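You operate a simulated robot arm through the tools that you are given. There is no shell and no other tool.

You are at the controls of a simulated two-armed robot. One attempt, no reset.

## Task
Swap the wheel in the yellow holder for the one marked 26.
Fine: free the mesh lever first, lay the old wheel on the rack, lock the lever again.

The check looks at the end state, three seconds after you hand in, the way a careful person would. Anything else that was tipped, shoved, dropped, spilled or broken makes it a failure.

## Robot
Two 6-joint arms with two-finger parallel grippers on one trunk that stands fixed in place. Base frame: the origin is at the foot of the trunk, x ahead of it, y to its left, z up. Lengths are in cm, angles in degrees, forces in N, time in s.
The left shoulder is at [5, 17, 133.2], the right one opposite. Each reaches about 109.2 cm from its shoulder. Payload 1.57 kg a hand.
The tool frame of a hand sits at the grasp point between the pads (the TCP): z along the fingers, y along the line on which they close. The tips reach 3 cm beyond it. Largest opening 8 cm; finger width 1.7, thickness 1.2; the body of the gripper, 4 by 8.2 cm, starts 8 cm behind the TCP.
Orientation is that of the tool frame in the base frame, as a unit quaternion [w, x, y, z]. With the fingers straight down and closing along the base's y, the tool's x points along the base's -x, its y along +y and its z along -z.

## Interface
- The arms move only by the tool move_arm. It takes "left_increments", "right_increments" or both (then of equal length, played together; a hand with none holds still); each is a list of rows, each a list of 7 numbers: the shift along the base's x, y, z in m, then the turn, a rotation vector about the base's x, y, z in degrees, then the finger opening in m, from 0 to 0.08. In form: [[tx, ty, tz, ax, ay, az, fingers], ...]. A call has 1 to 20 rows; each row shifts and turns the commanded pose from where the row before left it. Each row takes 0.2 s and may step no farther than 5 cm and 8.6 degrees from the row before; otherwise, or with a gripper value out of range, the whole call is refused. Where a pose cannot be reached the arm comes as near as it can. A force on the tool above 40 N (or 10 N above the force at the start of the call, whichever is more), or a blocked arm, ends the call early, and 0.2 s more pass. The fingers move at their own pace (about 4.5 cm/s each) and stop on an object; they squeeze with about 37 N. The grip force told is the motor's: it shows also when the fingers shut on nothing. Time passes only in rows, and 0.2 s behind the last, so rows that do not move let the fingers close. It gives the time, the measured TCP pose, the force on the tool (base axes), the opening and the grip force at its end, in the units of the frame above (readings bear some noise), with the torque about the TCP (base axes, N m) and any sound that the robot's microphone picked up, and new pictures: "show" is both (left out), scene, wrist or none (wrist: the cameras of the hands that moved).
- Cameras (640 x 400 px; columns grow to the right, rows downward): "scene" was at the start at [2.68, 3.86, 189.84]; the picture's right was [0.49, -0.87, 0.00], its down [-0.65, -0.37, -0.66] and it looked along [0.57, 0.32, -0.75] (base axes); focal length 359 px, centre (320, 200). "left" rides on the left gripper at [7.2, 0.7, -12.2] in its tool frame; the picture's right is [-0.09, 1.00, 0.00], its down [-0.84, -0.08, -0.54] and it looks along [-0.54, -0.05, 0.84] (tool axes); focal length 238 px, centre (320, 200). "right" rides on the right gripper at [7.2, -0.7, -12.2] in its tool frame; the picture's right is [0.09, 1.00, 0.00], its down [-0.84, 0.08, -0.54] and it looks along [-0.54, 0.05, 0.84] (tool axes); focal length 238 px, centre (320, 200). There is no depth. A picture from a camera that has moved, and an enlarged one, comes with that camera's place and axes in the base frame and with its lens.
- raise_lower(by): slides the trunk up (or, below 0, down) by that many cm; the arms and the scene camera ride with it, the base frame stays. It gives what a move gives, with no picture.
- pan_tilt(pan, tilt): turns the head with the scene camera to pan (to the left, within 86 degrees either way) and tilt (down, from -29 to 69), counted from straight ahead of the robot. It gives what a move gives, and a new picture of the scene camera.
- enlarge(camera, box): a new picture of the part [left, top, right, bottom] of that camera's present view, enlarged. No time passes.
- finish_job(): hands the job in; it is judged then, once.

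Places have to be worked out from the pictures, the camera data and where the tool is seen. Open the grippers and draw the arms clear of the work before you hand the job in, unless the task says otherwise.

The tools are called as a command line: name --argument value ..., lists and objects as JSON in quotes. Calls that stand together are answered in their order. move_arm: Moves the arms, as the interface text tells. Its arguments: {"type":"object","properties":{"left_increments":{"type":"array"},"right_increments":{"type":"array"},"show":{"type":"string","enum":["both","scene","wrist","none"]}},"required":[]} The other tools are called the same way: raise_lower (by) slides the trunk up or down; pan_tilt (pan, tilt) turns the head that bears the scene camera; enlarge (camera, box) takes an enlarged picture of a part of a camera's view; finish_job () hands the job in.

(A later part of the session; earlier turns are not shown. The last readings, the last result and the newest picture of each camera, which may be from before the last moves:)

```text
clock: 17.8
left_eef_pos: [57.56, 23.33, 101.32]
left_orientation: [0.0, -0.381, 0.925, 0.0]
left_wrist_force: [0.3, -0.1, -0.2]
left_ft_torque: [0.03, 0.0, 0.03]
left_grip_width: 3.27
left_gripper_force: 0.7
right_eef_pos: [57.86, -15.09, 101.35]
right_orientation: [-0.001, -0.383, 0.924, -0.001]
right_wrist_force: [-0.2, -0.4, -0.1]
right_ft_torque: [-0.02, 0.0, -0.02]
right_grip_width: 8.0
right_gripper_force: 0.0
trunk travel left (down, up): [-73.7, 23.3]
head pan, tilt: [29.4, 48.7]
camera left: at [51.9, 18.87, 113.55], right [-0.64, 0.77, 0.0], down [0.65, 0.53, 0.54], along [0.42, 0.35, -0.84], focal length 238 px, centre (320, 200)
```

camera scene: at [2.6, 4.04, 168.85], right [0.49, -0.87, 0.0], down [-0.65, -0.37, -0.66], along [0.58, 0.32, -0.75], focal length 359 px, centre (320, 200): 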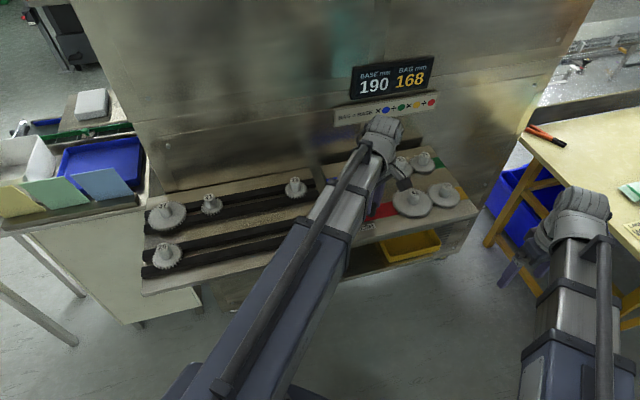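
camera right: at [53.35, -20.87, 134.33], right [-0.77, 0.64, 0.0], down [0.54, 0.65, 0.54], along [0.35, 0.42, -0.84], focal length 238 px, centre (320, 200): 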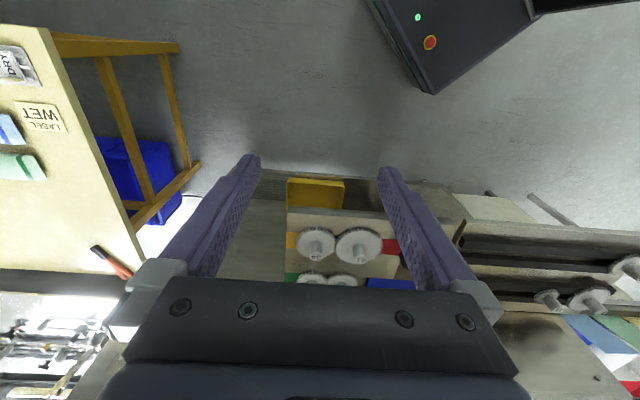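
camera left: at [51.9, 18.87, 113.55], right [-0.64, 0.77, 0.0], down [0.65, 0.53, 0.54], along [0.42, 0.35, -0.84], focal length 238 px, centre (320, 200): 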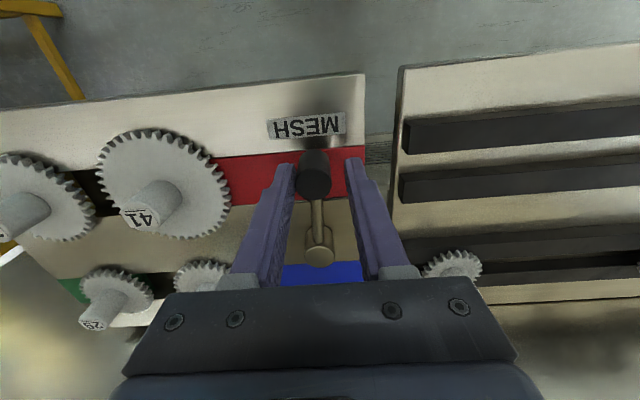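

The carriage with 41 and 31 has slid away from 34 and 29: the lever is freeing the mesh. I continue until its end stop.

enlarge --camera "left" --box '[0, 60, 400, 310]'

enlarge --camera "scene" --box '[330, 130, 500, 260]'

```text
1.60 times, centred on (200, 185) of left
camera zoom: at [51.9, 18.87, 113.55], right [-0.64, 0.77, 0.0], down [0.65, 0.53, 0.54], along [0.42, 0.35, -0.84], focal length 381 px, centre (512, 224)
```

zoom: 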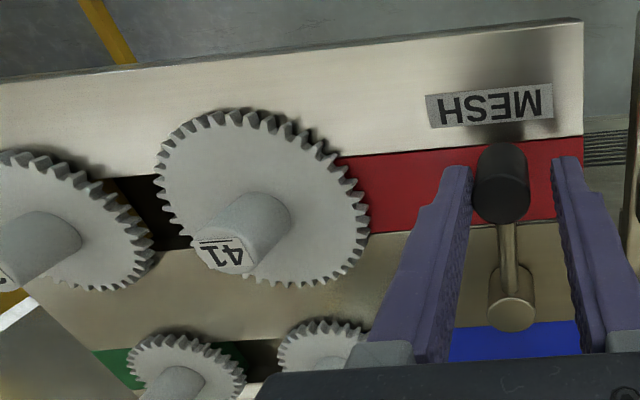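

```text
3.08 times, centred on (415, 195) of scene
camera zoom: at [2.68, 3.86, 168.84], right [0.49, -0.87, 0.0], down [-0.65, -0.37, -0.66], along [0.57, 0.32, -0.75], focal length 1104 px, centre (28, 215)
```

zoom: 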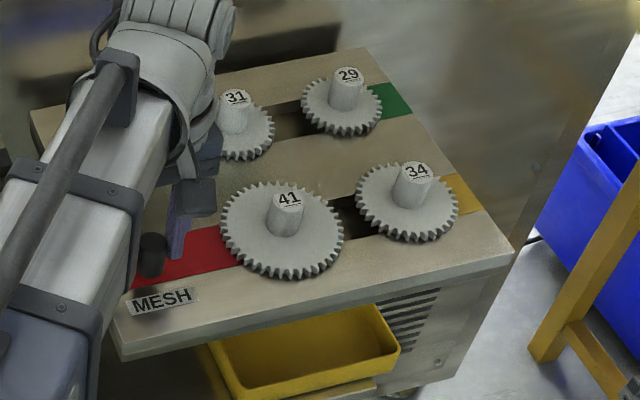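

Lever now points straight to the front; gears have separated by about 2 cm. I push further in small steps to see whether there is a stop.

move_arm --left_increments '[[-0.0047, 0.0059, 0, 0, 0, -5.0, 0.032], [-0.0042, 0.0063, 0, 0, 0, -5.0, 0.032]]' --show "wrist"

enlarge --camera "left" --box '[0, 60, 400, 310]'

```text
clock: 18.4
left_eef_pos: [56.66, 24.61, 101.27]
left_orientation: [0.001, -0.299, 0.954, 0.0]
left_wrist_force: [1.2, 0.7, 0.0]
left_ft_torque: [-0.01, -0.01, 0.01]
left_grip_width: 3.26
left_gripper_force: 0.1
right_eef_pos: [58.0, -15.18, 101.19]
right_orientation: [0.0, -0.383, 0.924, 0.0]
right_wrist_force: [0.5, 0.2, 1.1]
right_ft_torque: [0.0, 0.01, 0.01]
right_grip_width: 8.01
right_gripper_force: 0.1
trunk travel left (down, up): [-73.7, 23.3]
head pan, tilt: [29.4, 48.7]
camera left: at [50.31, 21.02, 113.55], right [-0.49, 0.87, 0.0], down [0.73, 0.41, 0.54], along [0.47, 0.27, -0.84], focal length 238 px, centre (320, 200)
```

left: 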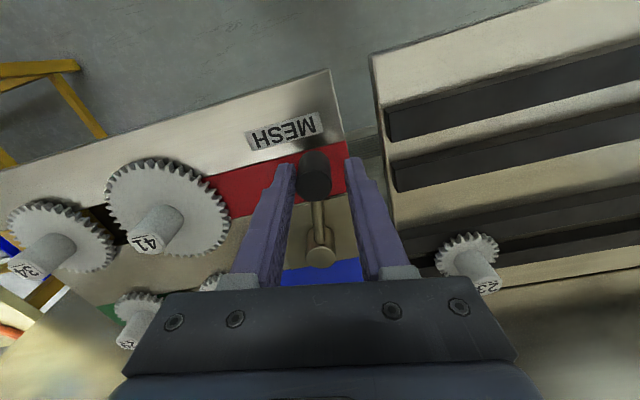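

```text
1.60 times, centred on (200, 185) of left
camera zoom: at [50.31, 21.02, 113.55], right [-0.49, 0.87, 0.0], down [0.73, 0.41, 0.54], along [0.47, 0.27, -0.84], focal length 381 px, centre (512, 224)
```

zoom: 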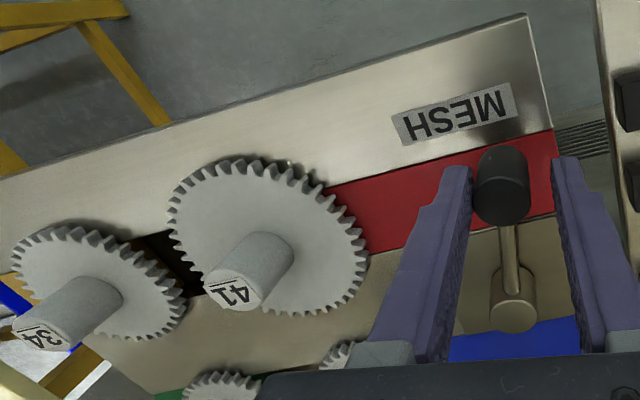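

Still free, about 1 N. Rail tops on the rack compute to z≈95, well below my fingertips (98.3), so I push on another 10°.

move_arm --left_increments '[[-0.0036, 0.0067, 0, 0, 0, -5.0, 0.032], [-0.003, 0.0069, 0, 0, 0, -5.0, 0.032]]' --show "wrist"

enlarge --camera "left" --box '[0, 60, 400, 310]'

enlarge --camera "scene" --box '[330, 130, 500, 260]'

```text
clock: 18.9
left_eef_pos: [55.96, 25.98, 101.32]
left_orientation: [0.001, -0.216, 0.976, 0.001]
left_wrist_force: [0.9, 0.0, -1.1]
left_ft_torque: [-0.02, 0.01, -0.02]
left_grip_width: 3.25
left_gripper_force: 0.5
right_eef_pos: [57.94, -15.14, 101.2]
right_orientation: [0.0, -0.382, 0.924, 0.0]
right_wrist_force: [0.5, -0.3, -0.3]
right_ft_torque: [0.01, 0.02, 0.0]
right_grip_width: 8.02
right_gripper_force: 0.0
trunk travel left (down, up): [-73.7, 23.3]
head pan, tilt: [29.4, 48.7]
camera left: at [49.02, 23.57, 113.55], right [-0.34, 0.94, 0.0], down [0.79, 0.28, 0.54], along [0.51, 0.18, -0.84], focal length 238 px, centre (320, 200)
```

left: 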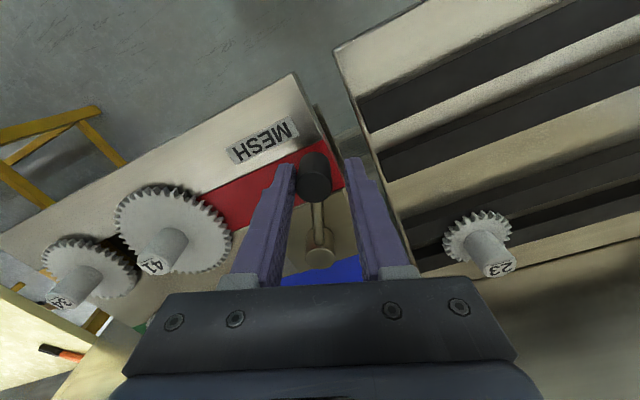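

```text
1.60 times, centred on (200, 185) of left
camera zoom: at [49.02, 23.57, 113.55], right [-0.34, 0.94, 0.0], down [0.79, 0.28, 0.54], along [0.51, 0.18, -0.84], focal length 381 px, centre (512, 224)
```

zoom: 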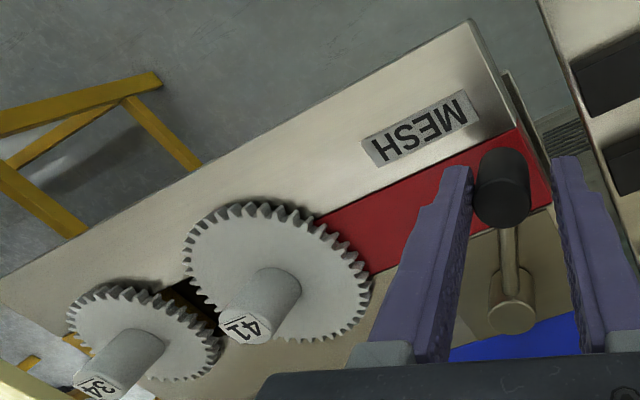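

```text
3.08 times, centred on (415, 195) of scene
camera zoom: at [2.68, 3.85, 168.84], right [0.49, -0.87, 0.0], down [-0.65, -0.37, -0.66], along [0.57, 0.32, -0.75], focal length 1104 px, centre (28, 215)
```

zoom: 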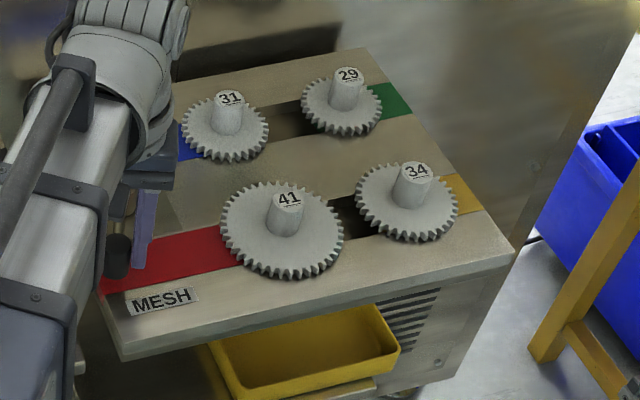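

Carriage position no longer changes (41/31 stay retracted), so the mesh is released. One more small push to feel for the end stop.

move_arm --left_increments '[[-0.0024, 0.0071, 0, 0, 0, -5.0, 0.032], [-0.0018, 0.0073, 0, 0, 0, -5.0, 0.032]]' --show "wrist"

enlarge --camera "left" --box '[160, 60, 480, 300]'

```text
clock: 19.6
left_eef_pos: [55.63, 27.45, 101.24]
left_orientation: [0.001, -0.129, 0.992, 0.001]
left_wrist_force: [0.1, -0.7, 0.5]
left_ft_torque: [-0.03, -0.01, -0.03]
left_grip_width: 3.28
left_gripper_force: 0.4
right_eef_pos: [57.92, -15.12, 101.28]
right_orientation: [0.0, -0.383, 0.924, -0.001]
right_wrist_force: [0.6, 0.8, 0.2]
right_ft_torque: [-0.02, 0.02, 0.0]
right_grip_width: 8.02
right_gripper_force: 0.0
trunk travel left (down, up): [-73.7, 23.3]
head pan, tilt: [29.4, 48.7]
camera left: at [48.33, 26.32, 113.55], right [-0.17, 0.99, 0.0], down [0.83, 0.14, 0.54], along [0.54, 0.09, -0.84], focal length 238 px, centre (320, 200)
```

left: 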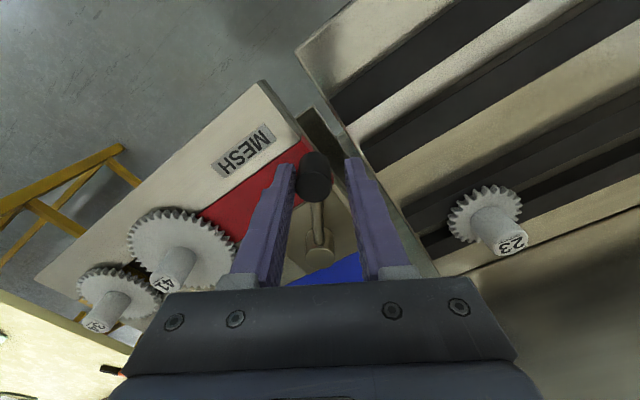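

```text
1.67 times, centred on (320, 180) of left
camera zoom: at [48.33, 26.32, 113.55], right [-0.17, 0.99, 0.0], down [0.83, 0.14, 0.54], along [0.54, 0.09, -0.84], focal length 397 px, centre (320, 233)
```

zoom: 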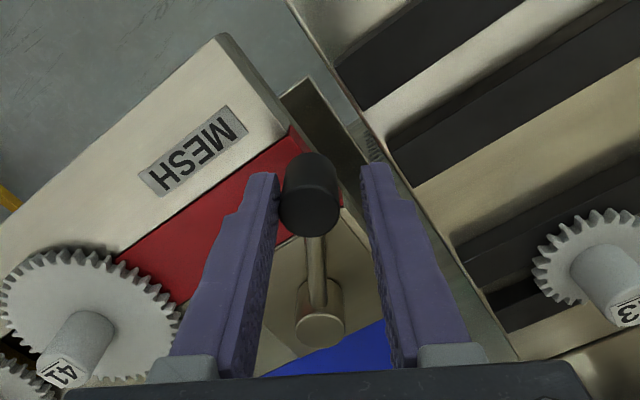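

The lever is now ~73° from its locked pose, free-moving, carriage retracted. I raise the trunk 10 cm to clear everything before moving to wheel 34.

raise_lower --by 10

enlarge --camera "scene" --box '[330, 150, 500, 280]'

```text
clock: 20.9
left_eef_pos: [55.62, 27.49, 111.22]
left_orientation: [0.0, -0.129, 0.992, 0.0]
left_wrist_force: [0.6, -0.4, -0.1]
left_ft_torque: [0.02, -0.01, 0.0]
left_grip_width: 3.23
left_gripper_force: 0.0
right_eef_pos: [57.94, -15.04, 111.23]
right_orientation: [0.0, -0.383, 0.924, 0.0]
right_wrist_force: [0.0, 0.9, 0.4]
right_ft_torque: [0.0, -0.03, -0.01]
right_grip_width: 8.0
right_gripper_force: 0.0
trunk travel left (down, up): [-83.7, 13.3]
head pan, tilt: [29.4, 48.7]
```

```text
3.08 times, centred on (415, 215) of scene
camera zoom: at [2.69, 3.85, 178.84], right [0.49, -0.87, 0.0], down [-0.65, -0.37, -0.66], along [0.57, 0.32, -0.75], focal length 1104 px, centre (28, 154)
```

zoom: 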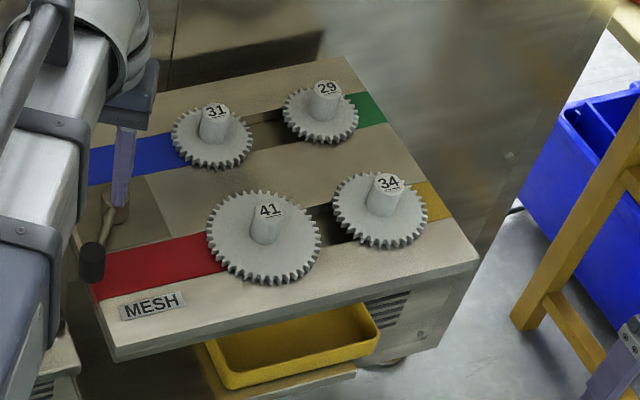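

Lever stays. I move the left hand over wheel 34, turned to 45° so the fingers will close along the machine's long direction.

move_arm --left_increments '[[0.03, -0.03, 0, 0, 0, 4.3, 0.05], [0.03, -0.03, 0, 0, 0, 4.3, 0.05], [0.03, -0.03, 0, 0, 0, 4.3, 0.05], [0.03, -0.03, 0, 0, 0, 4.3, 0.05], [0.03, -0.03, 0, 0, 0, 4.3, 0.05], [0.03, -0.03, 0, 0, 0, 4.3, 0.05], [0.03, -0.03, 0, 0, 0, 4.3, 0.05]]'

```text
clock: 22.5
left_eef_pos: [76.71, 6.49, 111.16]
left_orientation: [0.001, -0.383, 0.924, 0.001]
left_wrist_force: [-0.2, 0.0, 0.1]
left_ft_torque: [-0.01, 0.02, 0.02]
left_grip_width: 5.01
left_gripper_force: 0.0
right_eef_pos: [57.92, -15.17, 110.99]
right_orientation: [0.0, -0.382, 0.924, 0.0]
right_wrist_force: [-0.5, -0.1, -0.9]
right_ft_torque: [0.01, 0.03, -0.01]
right_grip_width: 8.01
right_gripper_force: 0.3
trunk travel left (down, up): [-83.7, 13.3]
head pan, tilt: [29.4, 48.7]
camera scene: at [2.76, 3.79, 178.84], right [0.49, -0.87, 0.0], down [-0.65, -0.37, -0.66], along [0.57, 0.32, -0.75], focal length 359 px, centre (320, 200)
camera left: at [71.08, 1.81, 123.51], right [-0.64, 0.77, 0.0], down [0.64, 0.54, 0.54], along [0.42, 0.35, -0.84], focal length 238 px, centre (320, 200)
```

scene: 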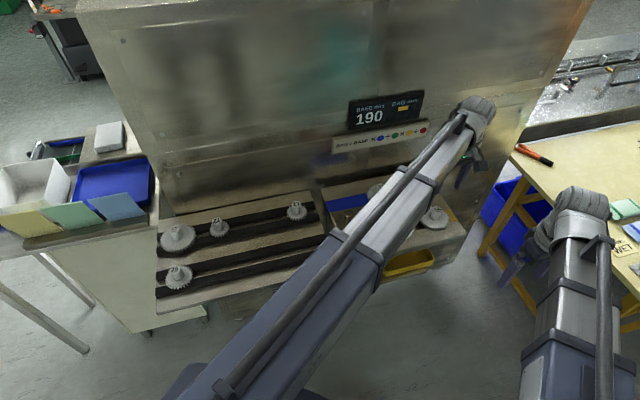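
left: 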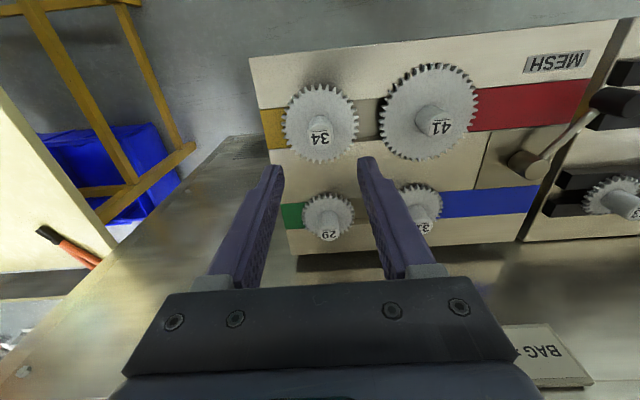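

The display shows "BAG –" now (mesh open). Wheel 34's hub is nearly centred under the hand; I zoom for a precise reading.

enlarge --camera "left" --box '[260, 80, 380, 180]'

enlarge --camera "scene" --box '[320, 60, 480, 280]'

```text
4.00 times, centred on (320, 130) of left
camera zoom: at [71.08, 1.81, 123.51], right [-0.64, 0.77, 0.0], down [0.64, 0.54, 0.54], along [0.42, 0.35, -0.84], focal length 953 px, centre (320, 480)
```

zoom: 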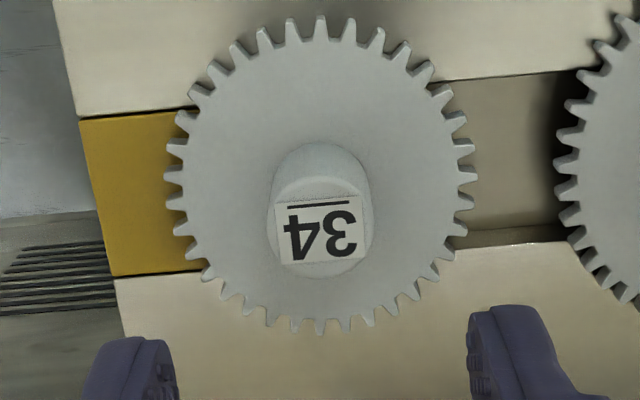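

```text
1.82 times, centred on (400, 170) of scene
camera zoom: at [2.76, 3.79, 178.84], right [0.49, -0.87, 0.0], down [-0.65, -0.37, -0.66], along [0.57, 0.32, -0.75], focal length 653 px, centre (174, 254)
```

zoom: 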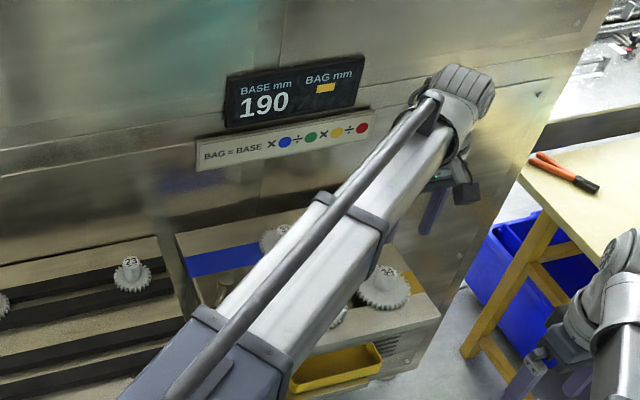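

The hub is 2.4 cm wide, its top near z≈100.8, centred on the TCP. I lower 7 cm (tips still just above the hub) and re-check.

raise_lower --by -7

enlarge --camera "left" --box '[240, 120, 400, 240]'

```text
clock: 23.6
left_eef_pos: [76.72, 6.62, 104.23]
left_orientation: [0.001, -0.382, 0.924, 0.001]
left_wrist_force: [0.4, 0.7, 0.0]
left_ft_torque: [0.0, 0.01, 0.03]
left_grip_width: 5.0
left_gripper_force: 0.0
right_eef_pos: [57.95, -15.07, 104.19]
right_orientation: [0.0, -0.383, 0.924, 0.0]
right_wrist_force: [0.2, 1.4, -0.1]
right_ft_torque: [-0.01, 0.0, 0.02]
right_grip_width: 8.0
right_gripper_force: 0.0
trunk travel left (down, up): [-76.7, 20.3]
head pan, tilt: [29.4, 48.7]
```

```text
3.33 times, centred on (320, 180) of left
camera zoom: at [70.94, 1.88, 116.56], right [-0.64, 0.77, 0.0], down [0.65, 0.54, 0.54], along [0.42, 0.35, -0.84], focal length 794 px, centre (320, 267)
```

zoom: 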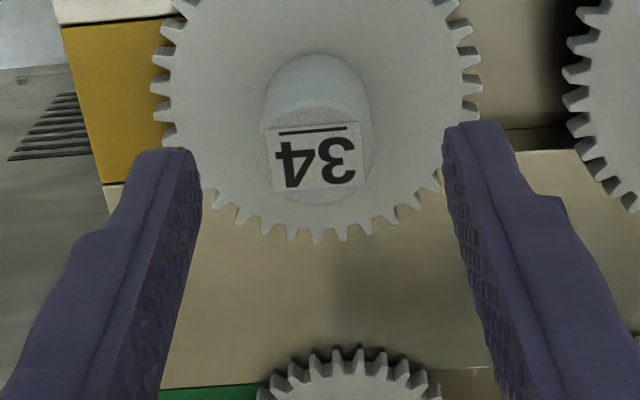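

Hub centred laterally; maybe slightly further forward. I lower 2 cm and look again to resolve the depth.

raise_lower --by -2

enlarge --camera "left" --box '[240, 120, 400, 240]'

```text
clock: 24.2
left_eef_pos: [76.65, 6.55, 102.19]
left_orientation: [0.001, -0.383, 0.924, 0.0]
left_wrist_force: [-0.4, -0.2, -0.4]
left_ft_torque: [0.0, -0.02, 0.03]
left_grip_width: 4.99
left_gripper_force: 0.2
right_eef_pos: [57.94, -15.13, 102.3]
right_orientation: [0.001, -0.383, 0.924, 0.0]
right_wrist_force: [-0.3, 0.4, 0.0]
right_ft_torque: [0.01, 0.01, 0.0]
right_grip_width: 8.0
right_gripper_force: 0.0
trunk travel left (down, up): [-74.7, 22.3]
head pan, tilt: [29.4, 48.7]
```

```text
3.33 times, centred on (320, 180) of left
camera zoom: at [70.94, 1.88, 114.56], right [-0.64, 0.77, 0.0], down [0.65, 0.54, 0.54], along [0.42, 0.35, -0.84], focal length 794 px, centre (320, 267)
```

zoom: 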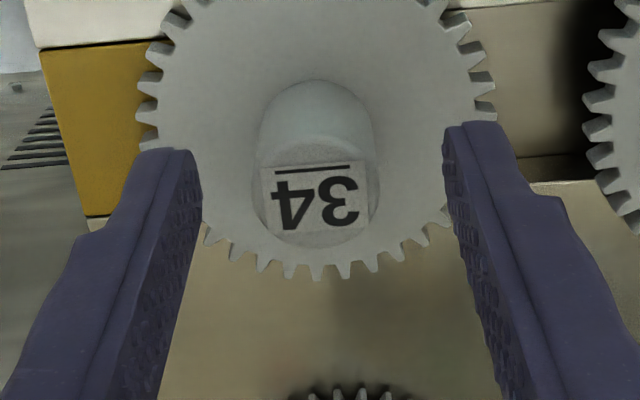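

Three heights agree: hub top z≈99.3 and hub centre ~0.5 cm further toward the wall. I shift the hand by that, then lower 1.5 cm.

move_arm --left_increments '[[0.0037, 0.0037, 0, 0, 0, 0, 0.05]]' --show "none"

raise_lower --by -1.5

enlarge --camera "left" --box '[240, 120, 400, 240]'

```text
clock: 24.6
left_eef_pos: [77.05, 6.86, 102.23]
left_orientation: [0.001, -0.382, 0.924, 0.0]
left_wrist_force: [0.3, 0.2, 0.2]
left_ft_torque: [0.0, 0.01, -0.01]
left_grip_width: 4.98
left_gripper_force: 0.0
right_eef_pos: [57.99, -15.1, 102.22]
right_orientation: [0.0, -0.383, 0.924, 0.001]
right_wrist_force: [-1.0, 0.5, -0.6]
right_ft_torque: [-0.03, 0.02, 0.01]
right_grip_width: 7.96
right_gripper_force: 0.0
trunk travel left (down, up): [-74.7, 22.3]
head pan, tilt: [29.4, 48.7]
```

```text
clock: 25.3
left_eef_pos: [77.03, 6.84, 100.75]
left_orientation: [0.001, -0.383, 0.924, 0.001]
left_wrist_force: [0.2, -0.7, -0.1]
left_ft_torque: [-0.01, 0.0, -0.01]
left_grip_width: 5.01
left_gripper_force: 0.1
right_eef_pos: [57.87, -15.11, 100.81]
right_orientation: [0.0, -0.383, 0.924, 0.001]
right_wrist_force: [0.9, 1.3, 0.9]
right_ft_torque: [-0.02, 0.02, 0.0]
right_grip_width: 8.02
right_gripper_force: 0.1
trunk travel left (down, up): [-73.2, 23.8]
head pan, tilt: [29.4, 48.7]
```

```text
3.33 times, centred on (320, 180) of left
camera zoom: at [71.34, 2.2, 113.06], right [-0.64, 0.77, 0.0], down [0.65, 0.54, 0.54], along [0.42, 0.35, -0.84], focal length 794 px, centre (320, 267)
```

zoom: 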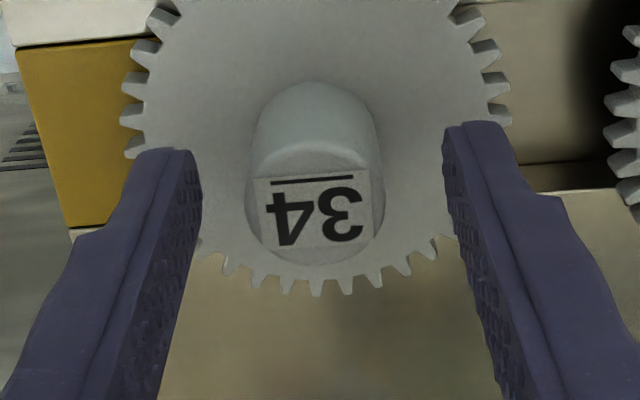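

Aligned: predicted and seen hub positions agree; wheel face at z≈96. I lower another 0.8 cm (tips ≈97) and close on the hub.

raise_lower --by -0.8

move_arm --left_increments '[[0, 0, 0, 0, 0, 0, 0.035], [0, 0, 0, 0, 0, 0, 0.028], [0, 0, 0, 0, 0, 0, 0.022], [0, 0, 0, 0, 0, 0, 0.022]]' --show "wrist"

```text
clock: 25.8
left_eef_pos: [77.02, 6.8, 100.01]
left_orientation: [0.001, -0.383, 0.924, 0.001]
left_wrist_force: [0.4, 0.5, -0.2]
left_ft_torque: [0.0, 0.0, -0.01]
left_grip_width: 5.0
left_gripper_force: 0.1
right_eef_pos: [57.8, -15.06, 99.83]
right_orientation: [0.0, -0.382, 0.924, 0.001]
right_wrist_force: [1.1, 0.2, -0.3]
right_ft_torque: [0.02, 0.06, -0.03]
right_grip_width: 8.0
right_gripper_force: 0.0
trunk travel left (down, up): [-72.4, 24.6]
head pan, tilt: [29.4, 48.7]
```

```text
clock: 26.8
left_eef_pos: [77.02, 6.86, 99.97]
left_orientation: [0.001, -0.383, 0.924, 0.001]
left_wrist_force: [0.4, -0.8, 1.1]
left_ft_torque: [0.02, 0.0, -0.02]
left_grip_width: 2.67
left_gripper_force: 29.5
right_eef_pos: [57.83, -15.25, 100.07]
right_orientation: [0.0, -0.383, 0.924, -0.001]
right_wrist_force: [-0.1, 0.1, 0.0]
right_ft_torque: [0.02, 0.0, -0.01]
right_grip_width: 7.98
right_gripper_force: 0.1
trunk travel left (down, up): [-72.4, 24.6]
head pan, tilt: [29.4, 48.7]
camera left: at [71.35, 2.2, 112.25], right [-0.64, 0.77, 0.0], down [0.65, 0.54, 0.54], along [0.42, 0.35, -0.84], focal length 238 px, centre (320, 200)
```

left: 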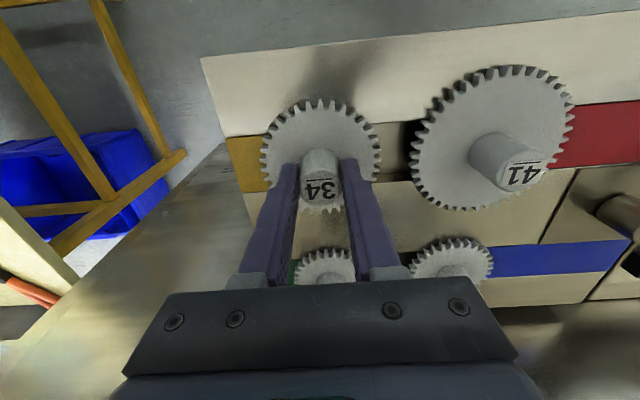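

Hub gripped (2.67 cm) with hardly any side force. I store a reference zoom of the hub in the hand, then lift 1 cm.

enlarge --camera "left" --box '[240, 120, 400, 240]'

raise_lower --by 1

enlarge --camera "left" --box '[240, 80, 400, 240]'

```text
3.33 times, centred on (320, 180) of left
camera zoom: at [71.35, 2.2, 112.25], right [-0.64, 0.77, 0.0], down [0.65, 0.54, 0.54], along [0.42, 0.35, -0.84], focal length 794 px, centre (320, 267)
```

zoom: 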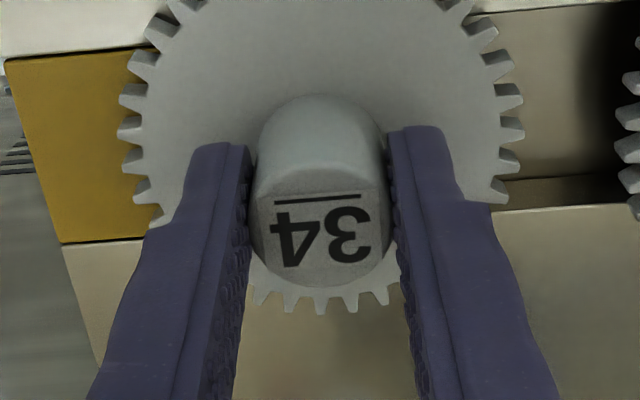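

```text
clock: 27.4
left_eef_pos: [77.09, 6.86, 100.84]
left_orientation: [0.001, -0.383, 0.924, 0.0]
left_wrist_force: [0.9, -0.4, -0.3]
left_ft_torque: [0.03, -0.02, 0.0]
left_grip_width: 2.83
left_gripper_force: 0.0
right_eef_pos: [57.94, -15.12, 100.85]
right_orientation: [0.0, -0.382, 0.924, 0.0]
right_wrist_force: [-1.0, 0.1, -0.4]
right_ft_torque: [0.0, 0.0, 0.05]
right_grip_width: 8.0
right_gripper_force: 0.1
trunk travel left (down, up): [-73.4, 23.6]
head pan, tilt: [29.4, 48.7]
```

```text
2.50 times, centred on (320, 160) of left
camera zoom: at [71.36, 2.2, 113.24], right [-0.64, 0.77, 0.0], down [0.65, 0.54, 0.54], along [0.42, 0.35, -0.84], focal length 596 px, centre (320, 300)
```

zoom: 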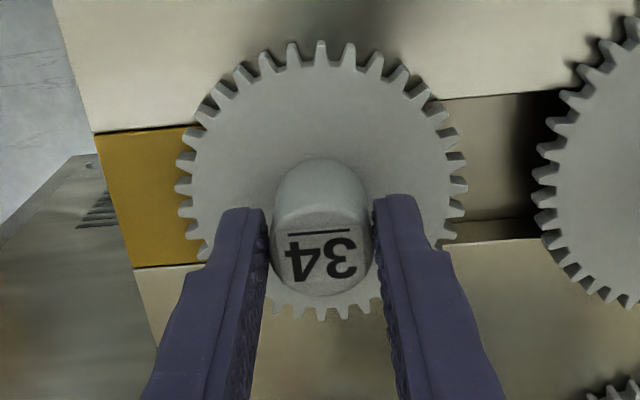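

After the trunk moved the grip reads 2.83 cm with zero force, and the wheel has not lifted, so the hold was lost. I re-close here and read the grip over a few steps.

move_arm --left_increments '[[0, 0, 0, 0, 0, 0, 0.02], [0, 0, 0, 0, 0, 0, 0.02], [0, 0, 0, 0, 0, 0, 0.02], [0, 0, 0, 0, 0, 0, 0.02], [0, 0, 0, 0, 0, 0, 0.02]]' --show "none"

```text
clock: 28.6
left_eef_pos: [77.0, 6.92, 101.05]
left_orientation: [0.0, -0.382, 0.924, -0.001]
left_wrist_force: [0.3, 0.5, 0.6]
left_ft_torque: [0.05, 0.05, -0.01]
left_grip_width: 2.65
left_gripper_force: 36.9
right_eef_pos: [57.93, -15.09, 100.89]
right_orientation: [0.0, -0.383, 0.924, 0.001]
right_wrist_force: [-0.3, -0.7, 0.1]
right_ft_torque: [0.01, -0.02, 0.02]
right_grip_width: 8.0
right_gripper_force: 0.0
trunk travel left (down, up): [-73.4, 23.6]
head pan, tilt: [29.4, 48.7]
```

Grip is now firm at 37 N (before it was still building up). I test with a 0.5 cm raise whether the grip survives a trunk move.

raise_lower --by 0.5

enlarge --camera "left" --box '[240, 80, 400, 240]'

```text
clock: 29.1
left_eef_pos: [77.09, 6.83, 101.19]
left_orientation: [0.0, -0.383, 0.924, 0.001]
left_wrist_force: [-8.2, 1.3, -28.2]
left_ft_torque: [0.14, 0.46, -0.02]
left_grip_width: 2.69
left_gripper_force: 37.6
right_eef_pos: [58.08, -15.07, 101.31]
right_orientation: [-0.001, -0.383, 0.924, 0.001]
right_wrist_force: [0.0, 0.5, 0.0]
right_ft_torque: [-0.02, 0.01, 0.01]
right_grip_width: 7.98
right_gripper_force: 0.1
trunk travel left (down, up): [-73.9, 23.1]
head pan, tilt: [29.4, 48.7]
```

```text
2.50 times, centred on (320, 160) of left
camera zoom: at [71.46, 2.25, 113.62], right [-0.64, 0.77, 0.0], down [0.65, 0.54, 0.54], along [0.42, 0.35, -0.84], focal length 596 px, centre (320, 300)
```

zoom: 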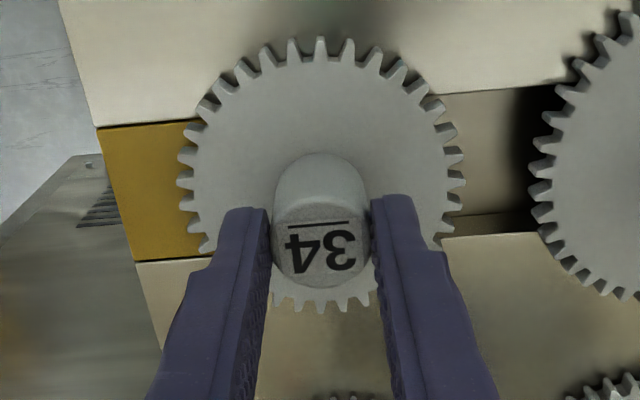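

The grip holds now, but the wheel resists with ~28 N of pull. I let it settle and read again before pulling more.

move_arm --left_increments '[[0, 0, 0, 0, 0, 0, 0.01], [0, 0, 0, 0, 0, 0, 0.01], [0, 0, 0, 0, 0, 0, 0.01]]' --show "none"

```text
clock: 29.9
left_eef_pos: [77.2, 6.84, 101.2]
left_orientation: [0.0, -0.383, 0.924, 0.001]
left_wrist_force: [-10.2, 1.3, -29.9]
left_ft_torque: [0.12, 0.55, 0.07]
left_grip_width: 2.67
left_gripper_force: 36.6
right_eef_pos: [58.01, -15.11, 101.3]
right_orientation: [-0.001, -0.383, 0.924, -0.001]
right_wrist_force: [-0.4, 1.2, -0.1]
right_ft_torque: [-0.02, 0.01, 0.0]
right_grip_width: 8.0
right_gripper_force: 0.0
trunk travel left (down, up): [-73.9, 23.1]
head pan, tilt: [29.4, 48.7]
```

The pull is steady at 30 N, partly with a 10 N side load from arm flex that may bind the bore on its shaft. I null the side load with a 1.5 mm shift and read again.

move_arm --left_increments '[[-0.0015, 0, 0, 0, 0, 0, 0.01], [0, 0, 0, 0, 0, 0, 0.01]]' --show "none"

```text
clock: 30.6
left_eef_pos: [77.0, 6.87, 101.32]
left_orientation: [0.001, -0.384, 0.924, 0.0]
left_wrist_force: [-1.4, 4.5, -21.7]
left_ft_torque: [0.32, 0.06, 0.02]
left_grip_width: 2.65
left_gripper_force: 36.9
right_eef_pos: [58.06, -15.24, 101.35]
right_orientation: [-0.001, -0.383, 0.924, 0.0]
right_wrist_force: [0.3, 0.5, 0.9]
right_ft_torque: [0.0, 0.0, -0.02]
right_grip_width: 7.99
right_gripper_force: 0.0
trunk travel left (down, up): [-73.9, 23.1]
head pan, tilt: [29.4, 48.7]
```

Side load is gone and the pull reads 22 N. I raise another 2 mm.

raise_lower --by 0.2

enlarge --camera "left" --box '[240, 80, 400, 240]'

```text
clock: 31.1
left_eef_pos: [77.15, 6.86, 101.33]
left_orientation: [0.0, -0.384, 0.923, -0.001]
left_wrist_force: [-2.2, 5.3, -29.6]
left_ft_torque: [0.32, 0.14, 0.01]
left_grip_width: 2.64
left_gripper_force: 36.9
right_eef_pos: [58.12, -15.15, 101.52]
right_orientation: [0.0, -0.382, 0.924, 0.001]
right_wrist_force: [0.5, 0.0, 0.2]
right_ft_torque: [0.02, 0.01, -0.02]
right_grip_width: 8.01
right_gripper_force: 0.0
trunk travel left (down, up): [-74.1, 22.9]
head pan, tilt: [29.4, 48.7]
```

```text
2.50 times, centred on (320, 160) of left
camera zoom: at [71.42, 2.24, 113.79], right [-0.64, 0.77, 0.0], down [0.65, 0.54, 0.54], along [0.42, 0.35, -0.84], focal length 596 px, centre (320, 300)
```

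zoom: 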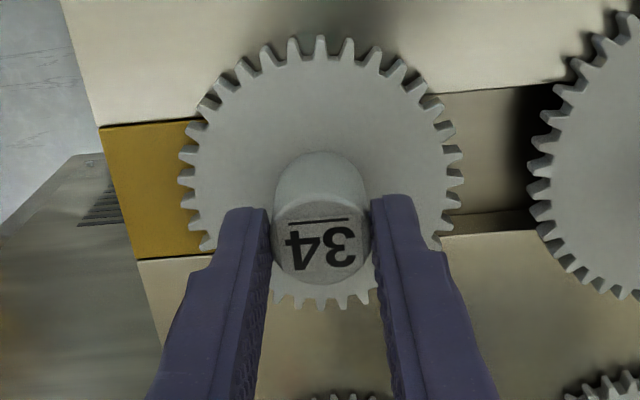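

The fingers are slipping up the hub at ~30 N while the wheel stays put, so it is still held. Probably the lever is not yet fully over. I open, raise, and go back to the lever to push it to its end stop.

move_arm --left_increments '[[0, 0, 0, 0, 0, 0, 0.05], [0, 0, 0, 0, 0, 0, 0.05], [0, 0, 0, 0, 0, 0, 0.05]]' --show "none"

raise_lower --by 8.5

enlarge --camera "left" --box '[220, 40, 640, 260]'

```text
clock: 31.9
left_eef_pos: [76.94, 6.83, 101.57]
left_orientation: [0.0, -0.383, 0.924, 0.001]
left_wrist_force: [0.0, 0.0, -0.1]
left_ft_torque: [-0.01, 0.02, 0.02]
left_grip_width: 5.01
left_gripper_force: 0.0
right_eef_pos: [57.9, -15.16, 101.55]
right_orientation: [0.0, -0.382, 0.924, 0.001]
right_wrist_force: [1.1, -1.0, 0.8]
right_ft_torque: [0.02, 0.01, 0.01]
right_grip_width: 8.0
right_gripper_force: 0.0
trunk travel left (down, up): [-74.1, 22.9]
head pan, tilt: [29.4, 48.7]
```

```text
clock: 33.1
left_eef_pos: [76.88, 6.68, 110.07]
left_orientation: [0.001, -0.383, 0.924, 0.001]
left_wrist_force: [0.2, 0.1, 1.0]
left_ft_torque: [0.03, -0.02, -0.03]
left_grip_width: 5.02
left_gripper_force: 0.1
right_eef_pos: [57.98, -15.14, 110.13]
right_orientation: [0.0, -0.383, 0.924, -0.001]
right_wrist_force: [-1.1, -0.4, 0.8]
right_ft_torque: [0.04, 0.01, 0.01]
right_grip_width: 8.01
right_gripper_force: 0.0
trunk travel left (down, up): [-82.6, 14.4]
head pan, tilt: [29.4, 48.7]
```

```text
1.52 times, centred on (430, 150) of left
camera zoom: at [71.2, 2.16, 122.44], right [-0.64, 0.77, 0.0], down [0.65, 0.54, 0.54], along [0.42, 0.35, -0.84], focal length 363 px, centre (152, 276)
```

zoom: 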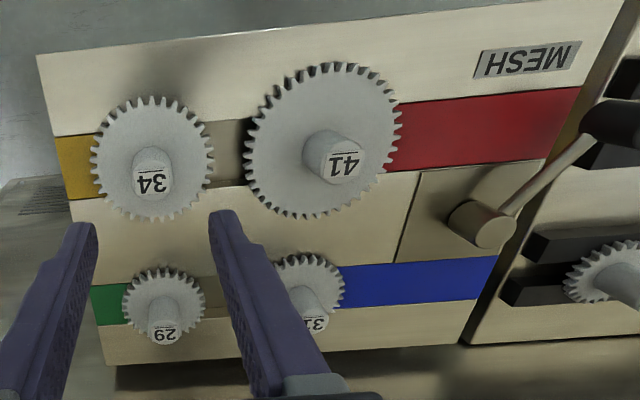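

Lever sits at about 67° from locked, pointing over the plate's left edge. I go back to it with open fingers, oriented across the lever.

move_arm --left_increments '[[-0.0301, 0.028, 0, 0, 0, -3.14, 0.05], [-0.0301, 0.028, 0, 0, 0, -3.14, 0.05], [-0.0301, 0.028, 0, 0, 0, -3.14, 0.05], [-0.0301, 0.028, 0, 0, 0, -3.14, 0.05], [-0.0301, 0.028, 0, 0, 0, -3.14, 0.05], [-0.0301, 0.028, 0, 0, 0, -3.14, 0.05], [-0.0301, 0.028, 0, 0, 0, -3.14, 0.05]]' --show "wrist"

enlarge --camera "left" --box '[240, 80, 400, 240]'

```text
clock: 34.7
left_eef_pos: [55.48, 26.11, 110.24]
left_orientation: [0.001, -0.199, 0.98, 0.0]
left_wrist_force: [0.8, 1.1, 0.6]
left_ft_torque: [-0.04, 0.0, 0.02]
left_grip_width: 5.01
left_gripper_force: 0.0
right_eef_pos: [57.89, -15.13, 110.15]
right_orientation: [0.0, -0.382, 0.924, 0.0]
right_wrist_force: [-0.5, 0.4, 0.3]
right_ft_torque: [0.04, -0.02, -0.02]
right_grip_width: 8.0
right_gripper_force: 0.0
trunk travel left (down, up): [-82.6, 14.4]
head pan, tilt: [29.4, 48.7]
camera left: at [48.52, 23.99, 122.46], right [-0.3, 0.95, 0.0], down [0.8, 0.26, 0.54], along [0.52, 0.16, -0.84], focal length 238 px, centre (320, 200)
```

left: 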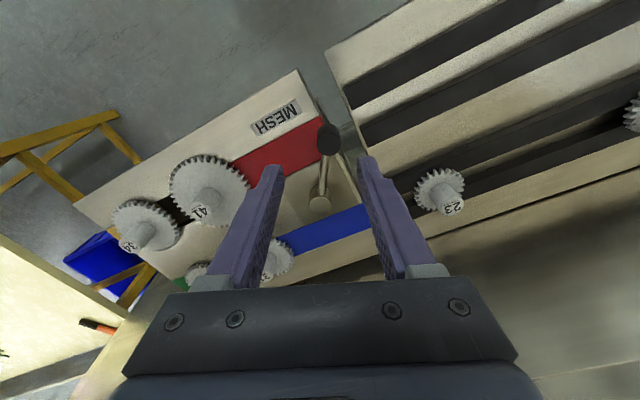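

```text
2.50 times, centred on (320, 160) of left
camera zoom: at [48.52, 23.99, 122.46], right [-0.3, 0.95, 0.0], down [0.8, 0.26, 0.54], along [0.52, 0.16, -0.84], focal length 596 px, centre (320, 300)
```

zoom: 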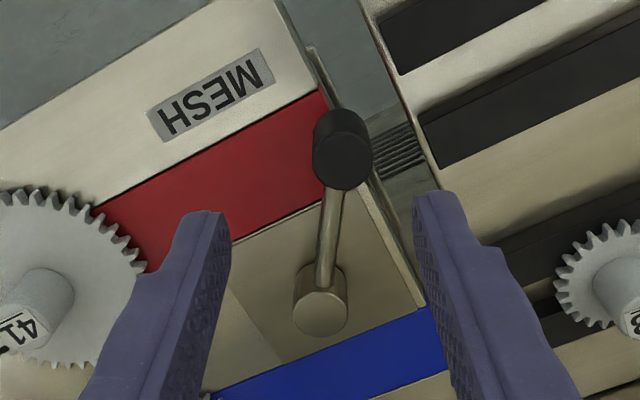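

Knob is at ≈(55.8,27.4). I centre the hand on it, then lower onto it.

move_arm --left_increments '[[0.003, 0.013, 0, 0, 0, -8.0, 0.045], [0, 0, 0, 0, 0, 0, 0.045]]' --show "none"

raise_lower --by -7

enlarge --camera "left" --box '[160, 60, 480, 300]'

```text
clock: 35.3
left_eef_pos: [56.04, 27.51, 110.21]
left_orientation: [0.001, -0.131, 0.991, 0.0]
left_wrist_force: [-0.3, -0.1, 0.5]
left_ft_torque: [0.01, 0.01, -0.01]
left_grip_width: 4.51
left_gripper_force: 0.1
right_eef_pos: [57.93, -15.03, 110.15]
right_orientation: [0.0, -0.383, 0.924, 0.0]
right_wrist_force: [-0.2, 0.0, -0.6]
right_ft_torque: [0.0, 0.0, -0.02]
right_grip_width: 7.95
right_gripper_force: 0.0
trunk travel left (down, up): [-82.6, 14.4]
head pan, tilt: [29.4, 48.7]
```

```text
clock: 36.4
left_eef_pos: [56.11, 27.48, 103.08]
left_orientation: [0.001, -0.131, 0.991, 0.001]
left_wrist_force: [-0.8, -0.2, 0.2]
left_ft_torque: [0.01, 0.0, 0.0]
left_grip_width: 4.52
left_gripper_force: 0.1
right_eef_pos: [58.02, -15.12, 103.24]
right_orientation: [0.0, -0.383, 0.924, 0.0]
right_wrist_force: [-0.6, -0.4, 0.4]
right_ft_torque: [0.02, -0.03, -0.01]
right_grip_width: 7.98
right_gripper_force: 0.1
trunk travel left (down, up): [-75.6, 21.4]
head pan, tilt: [29.4, 48.7]
```

```text
1.67 times, centred on (320, 180) of left
camera zoom: at [48.76, 26.26, 115.46], right [-0.17, 0.99, 0.0], down [0.83, 0.14, 0.54], along [0.54, 0.09, -0.84], focal length 397 px, centre (320, 233)
```

zoom: 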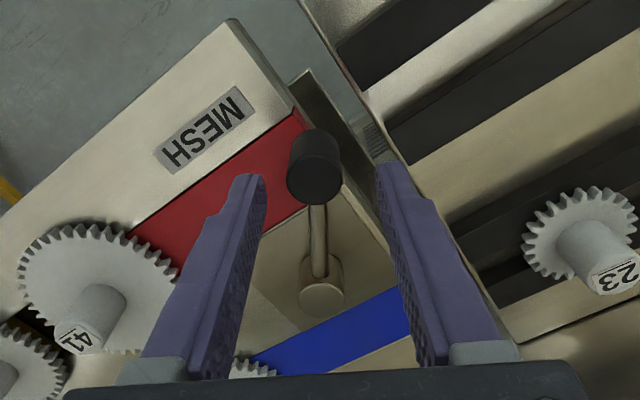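

Knob is well centred. I lower 2 cm, narrow the fingers to a loose straddle and push further clockwise.

raise_lower --by -2

move_arm --left_increments '[[0, 0, 0, 0, 0, 0, 0.032], [-0.0011, 0.0072, 0, 0, 0, -5.0, 0.032], [-0.0004, 0.0072, 0, 0, 0, -5.0, 0.032]]' --show "wrist"

```text
clock: 37.0
left_eef_pos: [56.06, 27.51, 101.09]
left_orientation: [0.002, -0.132, 0.991, 0.0]
left_wrist_force: [0.3, 0.7, -0.7]
left_ft_torque: [0.0, 0.0, 0.02]
left_grip_width: 4.53
left_gripper_force: 0.1
right_eef_pos: [57.92, -15.18, 101.13]
right_orientation: [-0.001, -0.383, 0.924, 0.0]
right_wrist_force: [-1.1, -0.3, -0.5]
right_ft_torque: [-0.02, -0.03, -0.02]
right_grip_width: 7.98
right_gripper_force: 0.1
trunk travel left (down, up): [-73.6, 23.4]
head pan, tilt: [29.4, 48.7]
```

```text
clock: 37.8
left_eef_pos: [55.92, 28.82, 101.12]
left_orientation: [0.002, -0.044, 0.999, -0.001]
left_wrist_force: [0.3, -3.3, -1.5]
left_ft_torque: [-0.02, -0.02, -0.03]
left_grip_width: 3.52
left_gripper_force: 2.3
right_eef_pos: [57.94, -15.15, 101.11]
right_orientation: [0.0, -0.383, 0.924, 0.0]
right_wrist_force: [0.2, -0.3, -0.2]
right_ft_torque: [0.0, -0.01, -0.01]
right_grip_width: 8.0
right_gripper_force: 0.0
trunk travel left (down, up): [-73.6, 23.4]
head pan, tilt: [29.4, 48.7]
camera left: at [48.52, 28.88, 113.45], right [0.01, 1.0, 0.0], down [0.84, 0.0, 0.54], along [0.54, 0.0, -0.84], focal length 238 px, centre (320, 200)
```

left: 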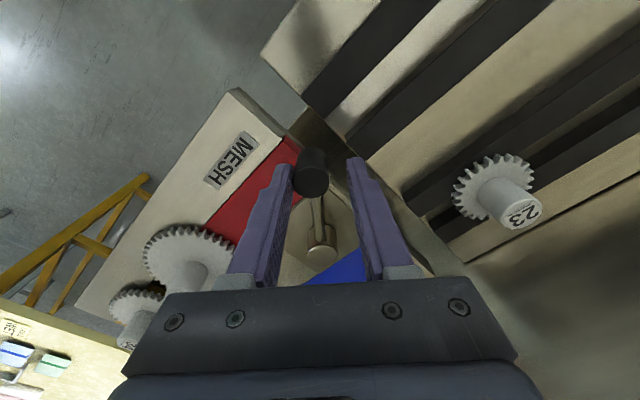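

A 3 N reaction now – maybe the stop. I push a little further to confirm.

move_arm --left_increments '[[0, 0.003, 0, 0, 0, 0, 0.032], [0, 0, 0, 0, 0, 0, 0.032]]' --show "wrist"

enlarge --camera "left" --box '[160, 60, 480, 300]'

enlarge --camera "scene" --box '[320, 50, 520, 270]'

```text
clock: 38.4
left_eef_pos: [55.77, 29.18, 101.16]
left_orientation: [0.001, -0.044, 0.999, 0.0]
left_wrist_force: [0.0, -9.2, -4.0]
left_ft_torque: [-0.09, -0.1, 0.01]
left_grip_width: 4.08
left_gripper_force: 5.0
right_eef_pos: [58.05, -15.3, 101.18]
right_orientation: [0.0, -0.383, 0.924, 0.0]
right_wrist_force: [0.1, 0.1, -0.5]
right_ft_torque: [-0.01, 0.02, -0.02]
right_grip_width: 8.0
right_gripper_force: 0.1
trunk travel left (down, up): [-73.6, 23.4]
head pan, tilt: [29.4, 48.7]
camera left: at [48.49, 29.17, 113.45], right [0.0, 1.0, 0.0], down [0.84, 0.0, 0.54], along [0.54, 0.0, -0.84], focal length 238 px, centre (320, 200)
```

left: 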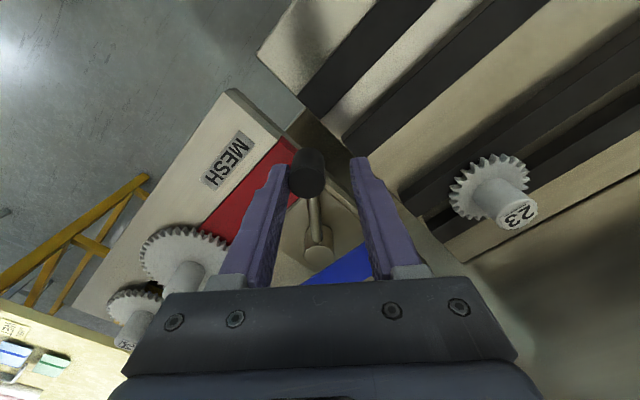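

```text
1.67 times, centred on (320, 180) of left
camera zoom: at [48.49, 29.17, 113.45], right [0.0, 1.0, 0.0], down [0.84, 0.0, 0.54], along [0.54, 0.0, -0.84], focal length 397 px, centre (320, 233)
```

zoom: 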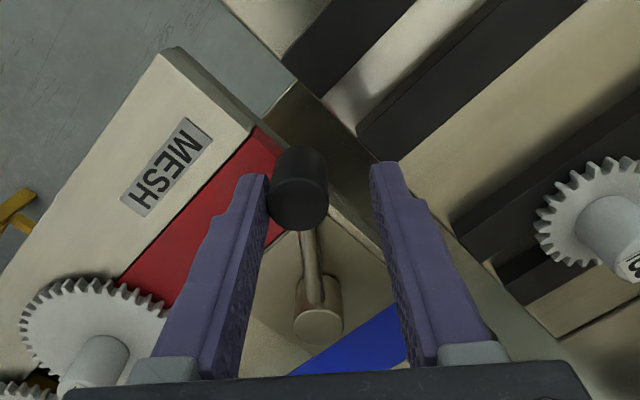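

```text
1.82 times, centred on (420, 160) of scene
camera zoom: at [2.71, 3.73, 168.74], right [0.49, -0.87, 0.0], down [-0.65, -0.37, -0.66], along [0.57, 0.32, -0.75], focal length 653 px, centre (138, 273)
```

zoom: 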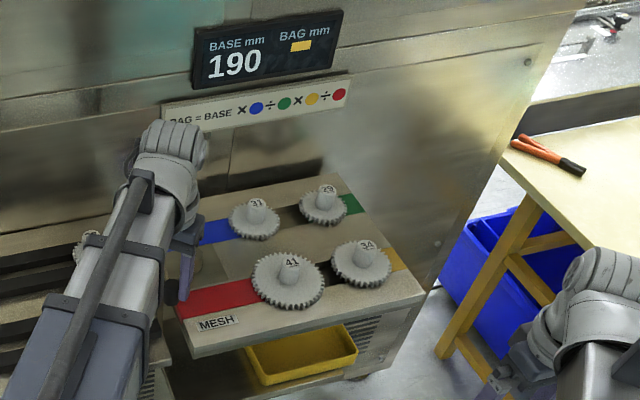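

Clear stop at about 80° of swing: the lever is now fully freed. I open, raise, and go back to wheel 34.

move_arm --left_increments '[[0, 0, 0, 0, 0, 0, 0.05], [0, -0.004, 0, 0, 0, 0, 0.05], [0, 0, 0, 0, 0, 0, 0.05]]' --show "none"

raise_lower --by 9

```text
clock: 39.2
left_eef_pos: [55.88, 28.82, 100.98]
left_orientation: [0.001, -0.044, 0.999, 0.0]
left_wrist_force: [-0.9, 0.4, 1.1]
left_ft_torque: [0.04, -0.02, -0.02]
left_grip_width: 5.02
left_gripper_force: 0.1
right_eef_pos: [57.88, -15.16, 101.11]
right_orientation: [0.0, -0.383, 0.924, 0.0]
right_wrist_force: [-0.2, 0.1, -0.4]
right_ft_torque: [-0.03, -0.01, 0.01]
right_grip_width: 8.01
right_gripper_force: 0.1
trunk travel left (down, up): [-73.6, 23.4]
head pan, tilt: [29.4, 48.7]
```

```text
clock: 40.5
left_eef_pos: [55.82, 28.87, 110.14]
left_orientation: [0.001, -0.044, 0.999, 0.0]
left_wrist_force: [0.7, 0.6, 0.1]
left_ft_torque: [0.01, -0.03, 0.03]
left_grip_width: 4.99
left_gripper_force: 0.1
right_eef_pos: [57.93, -15.06, 110.14]
right_orientation: [0.0, -0.383, 0.924, 0.0]
right_wrist_force: [-0.2, 0.0, 0.5]
right_ft_torque: [-0.01, 0.03, 0.0]
right_grip_width: 8.0
right_gripper_force: 0.0
trunk travel left (down, up): [-82.6, 14.4]
head pan, tilt: [29.4, 48.7]
```

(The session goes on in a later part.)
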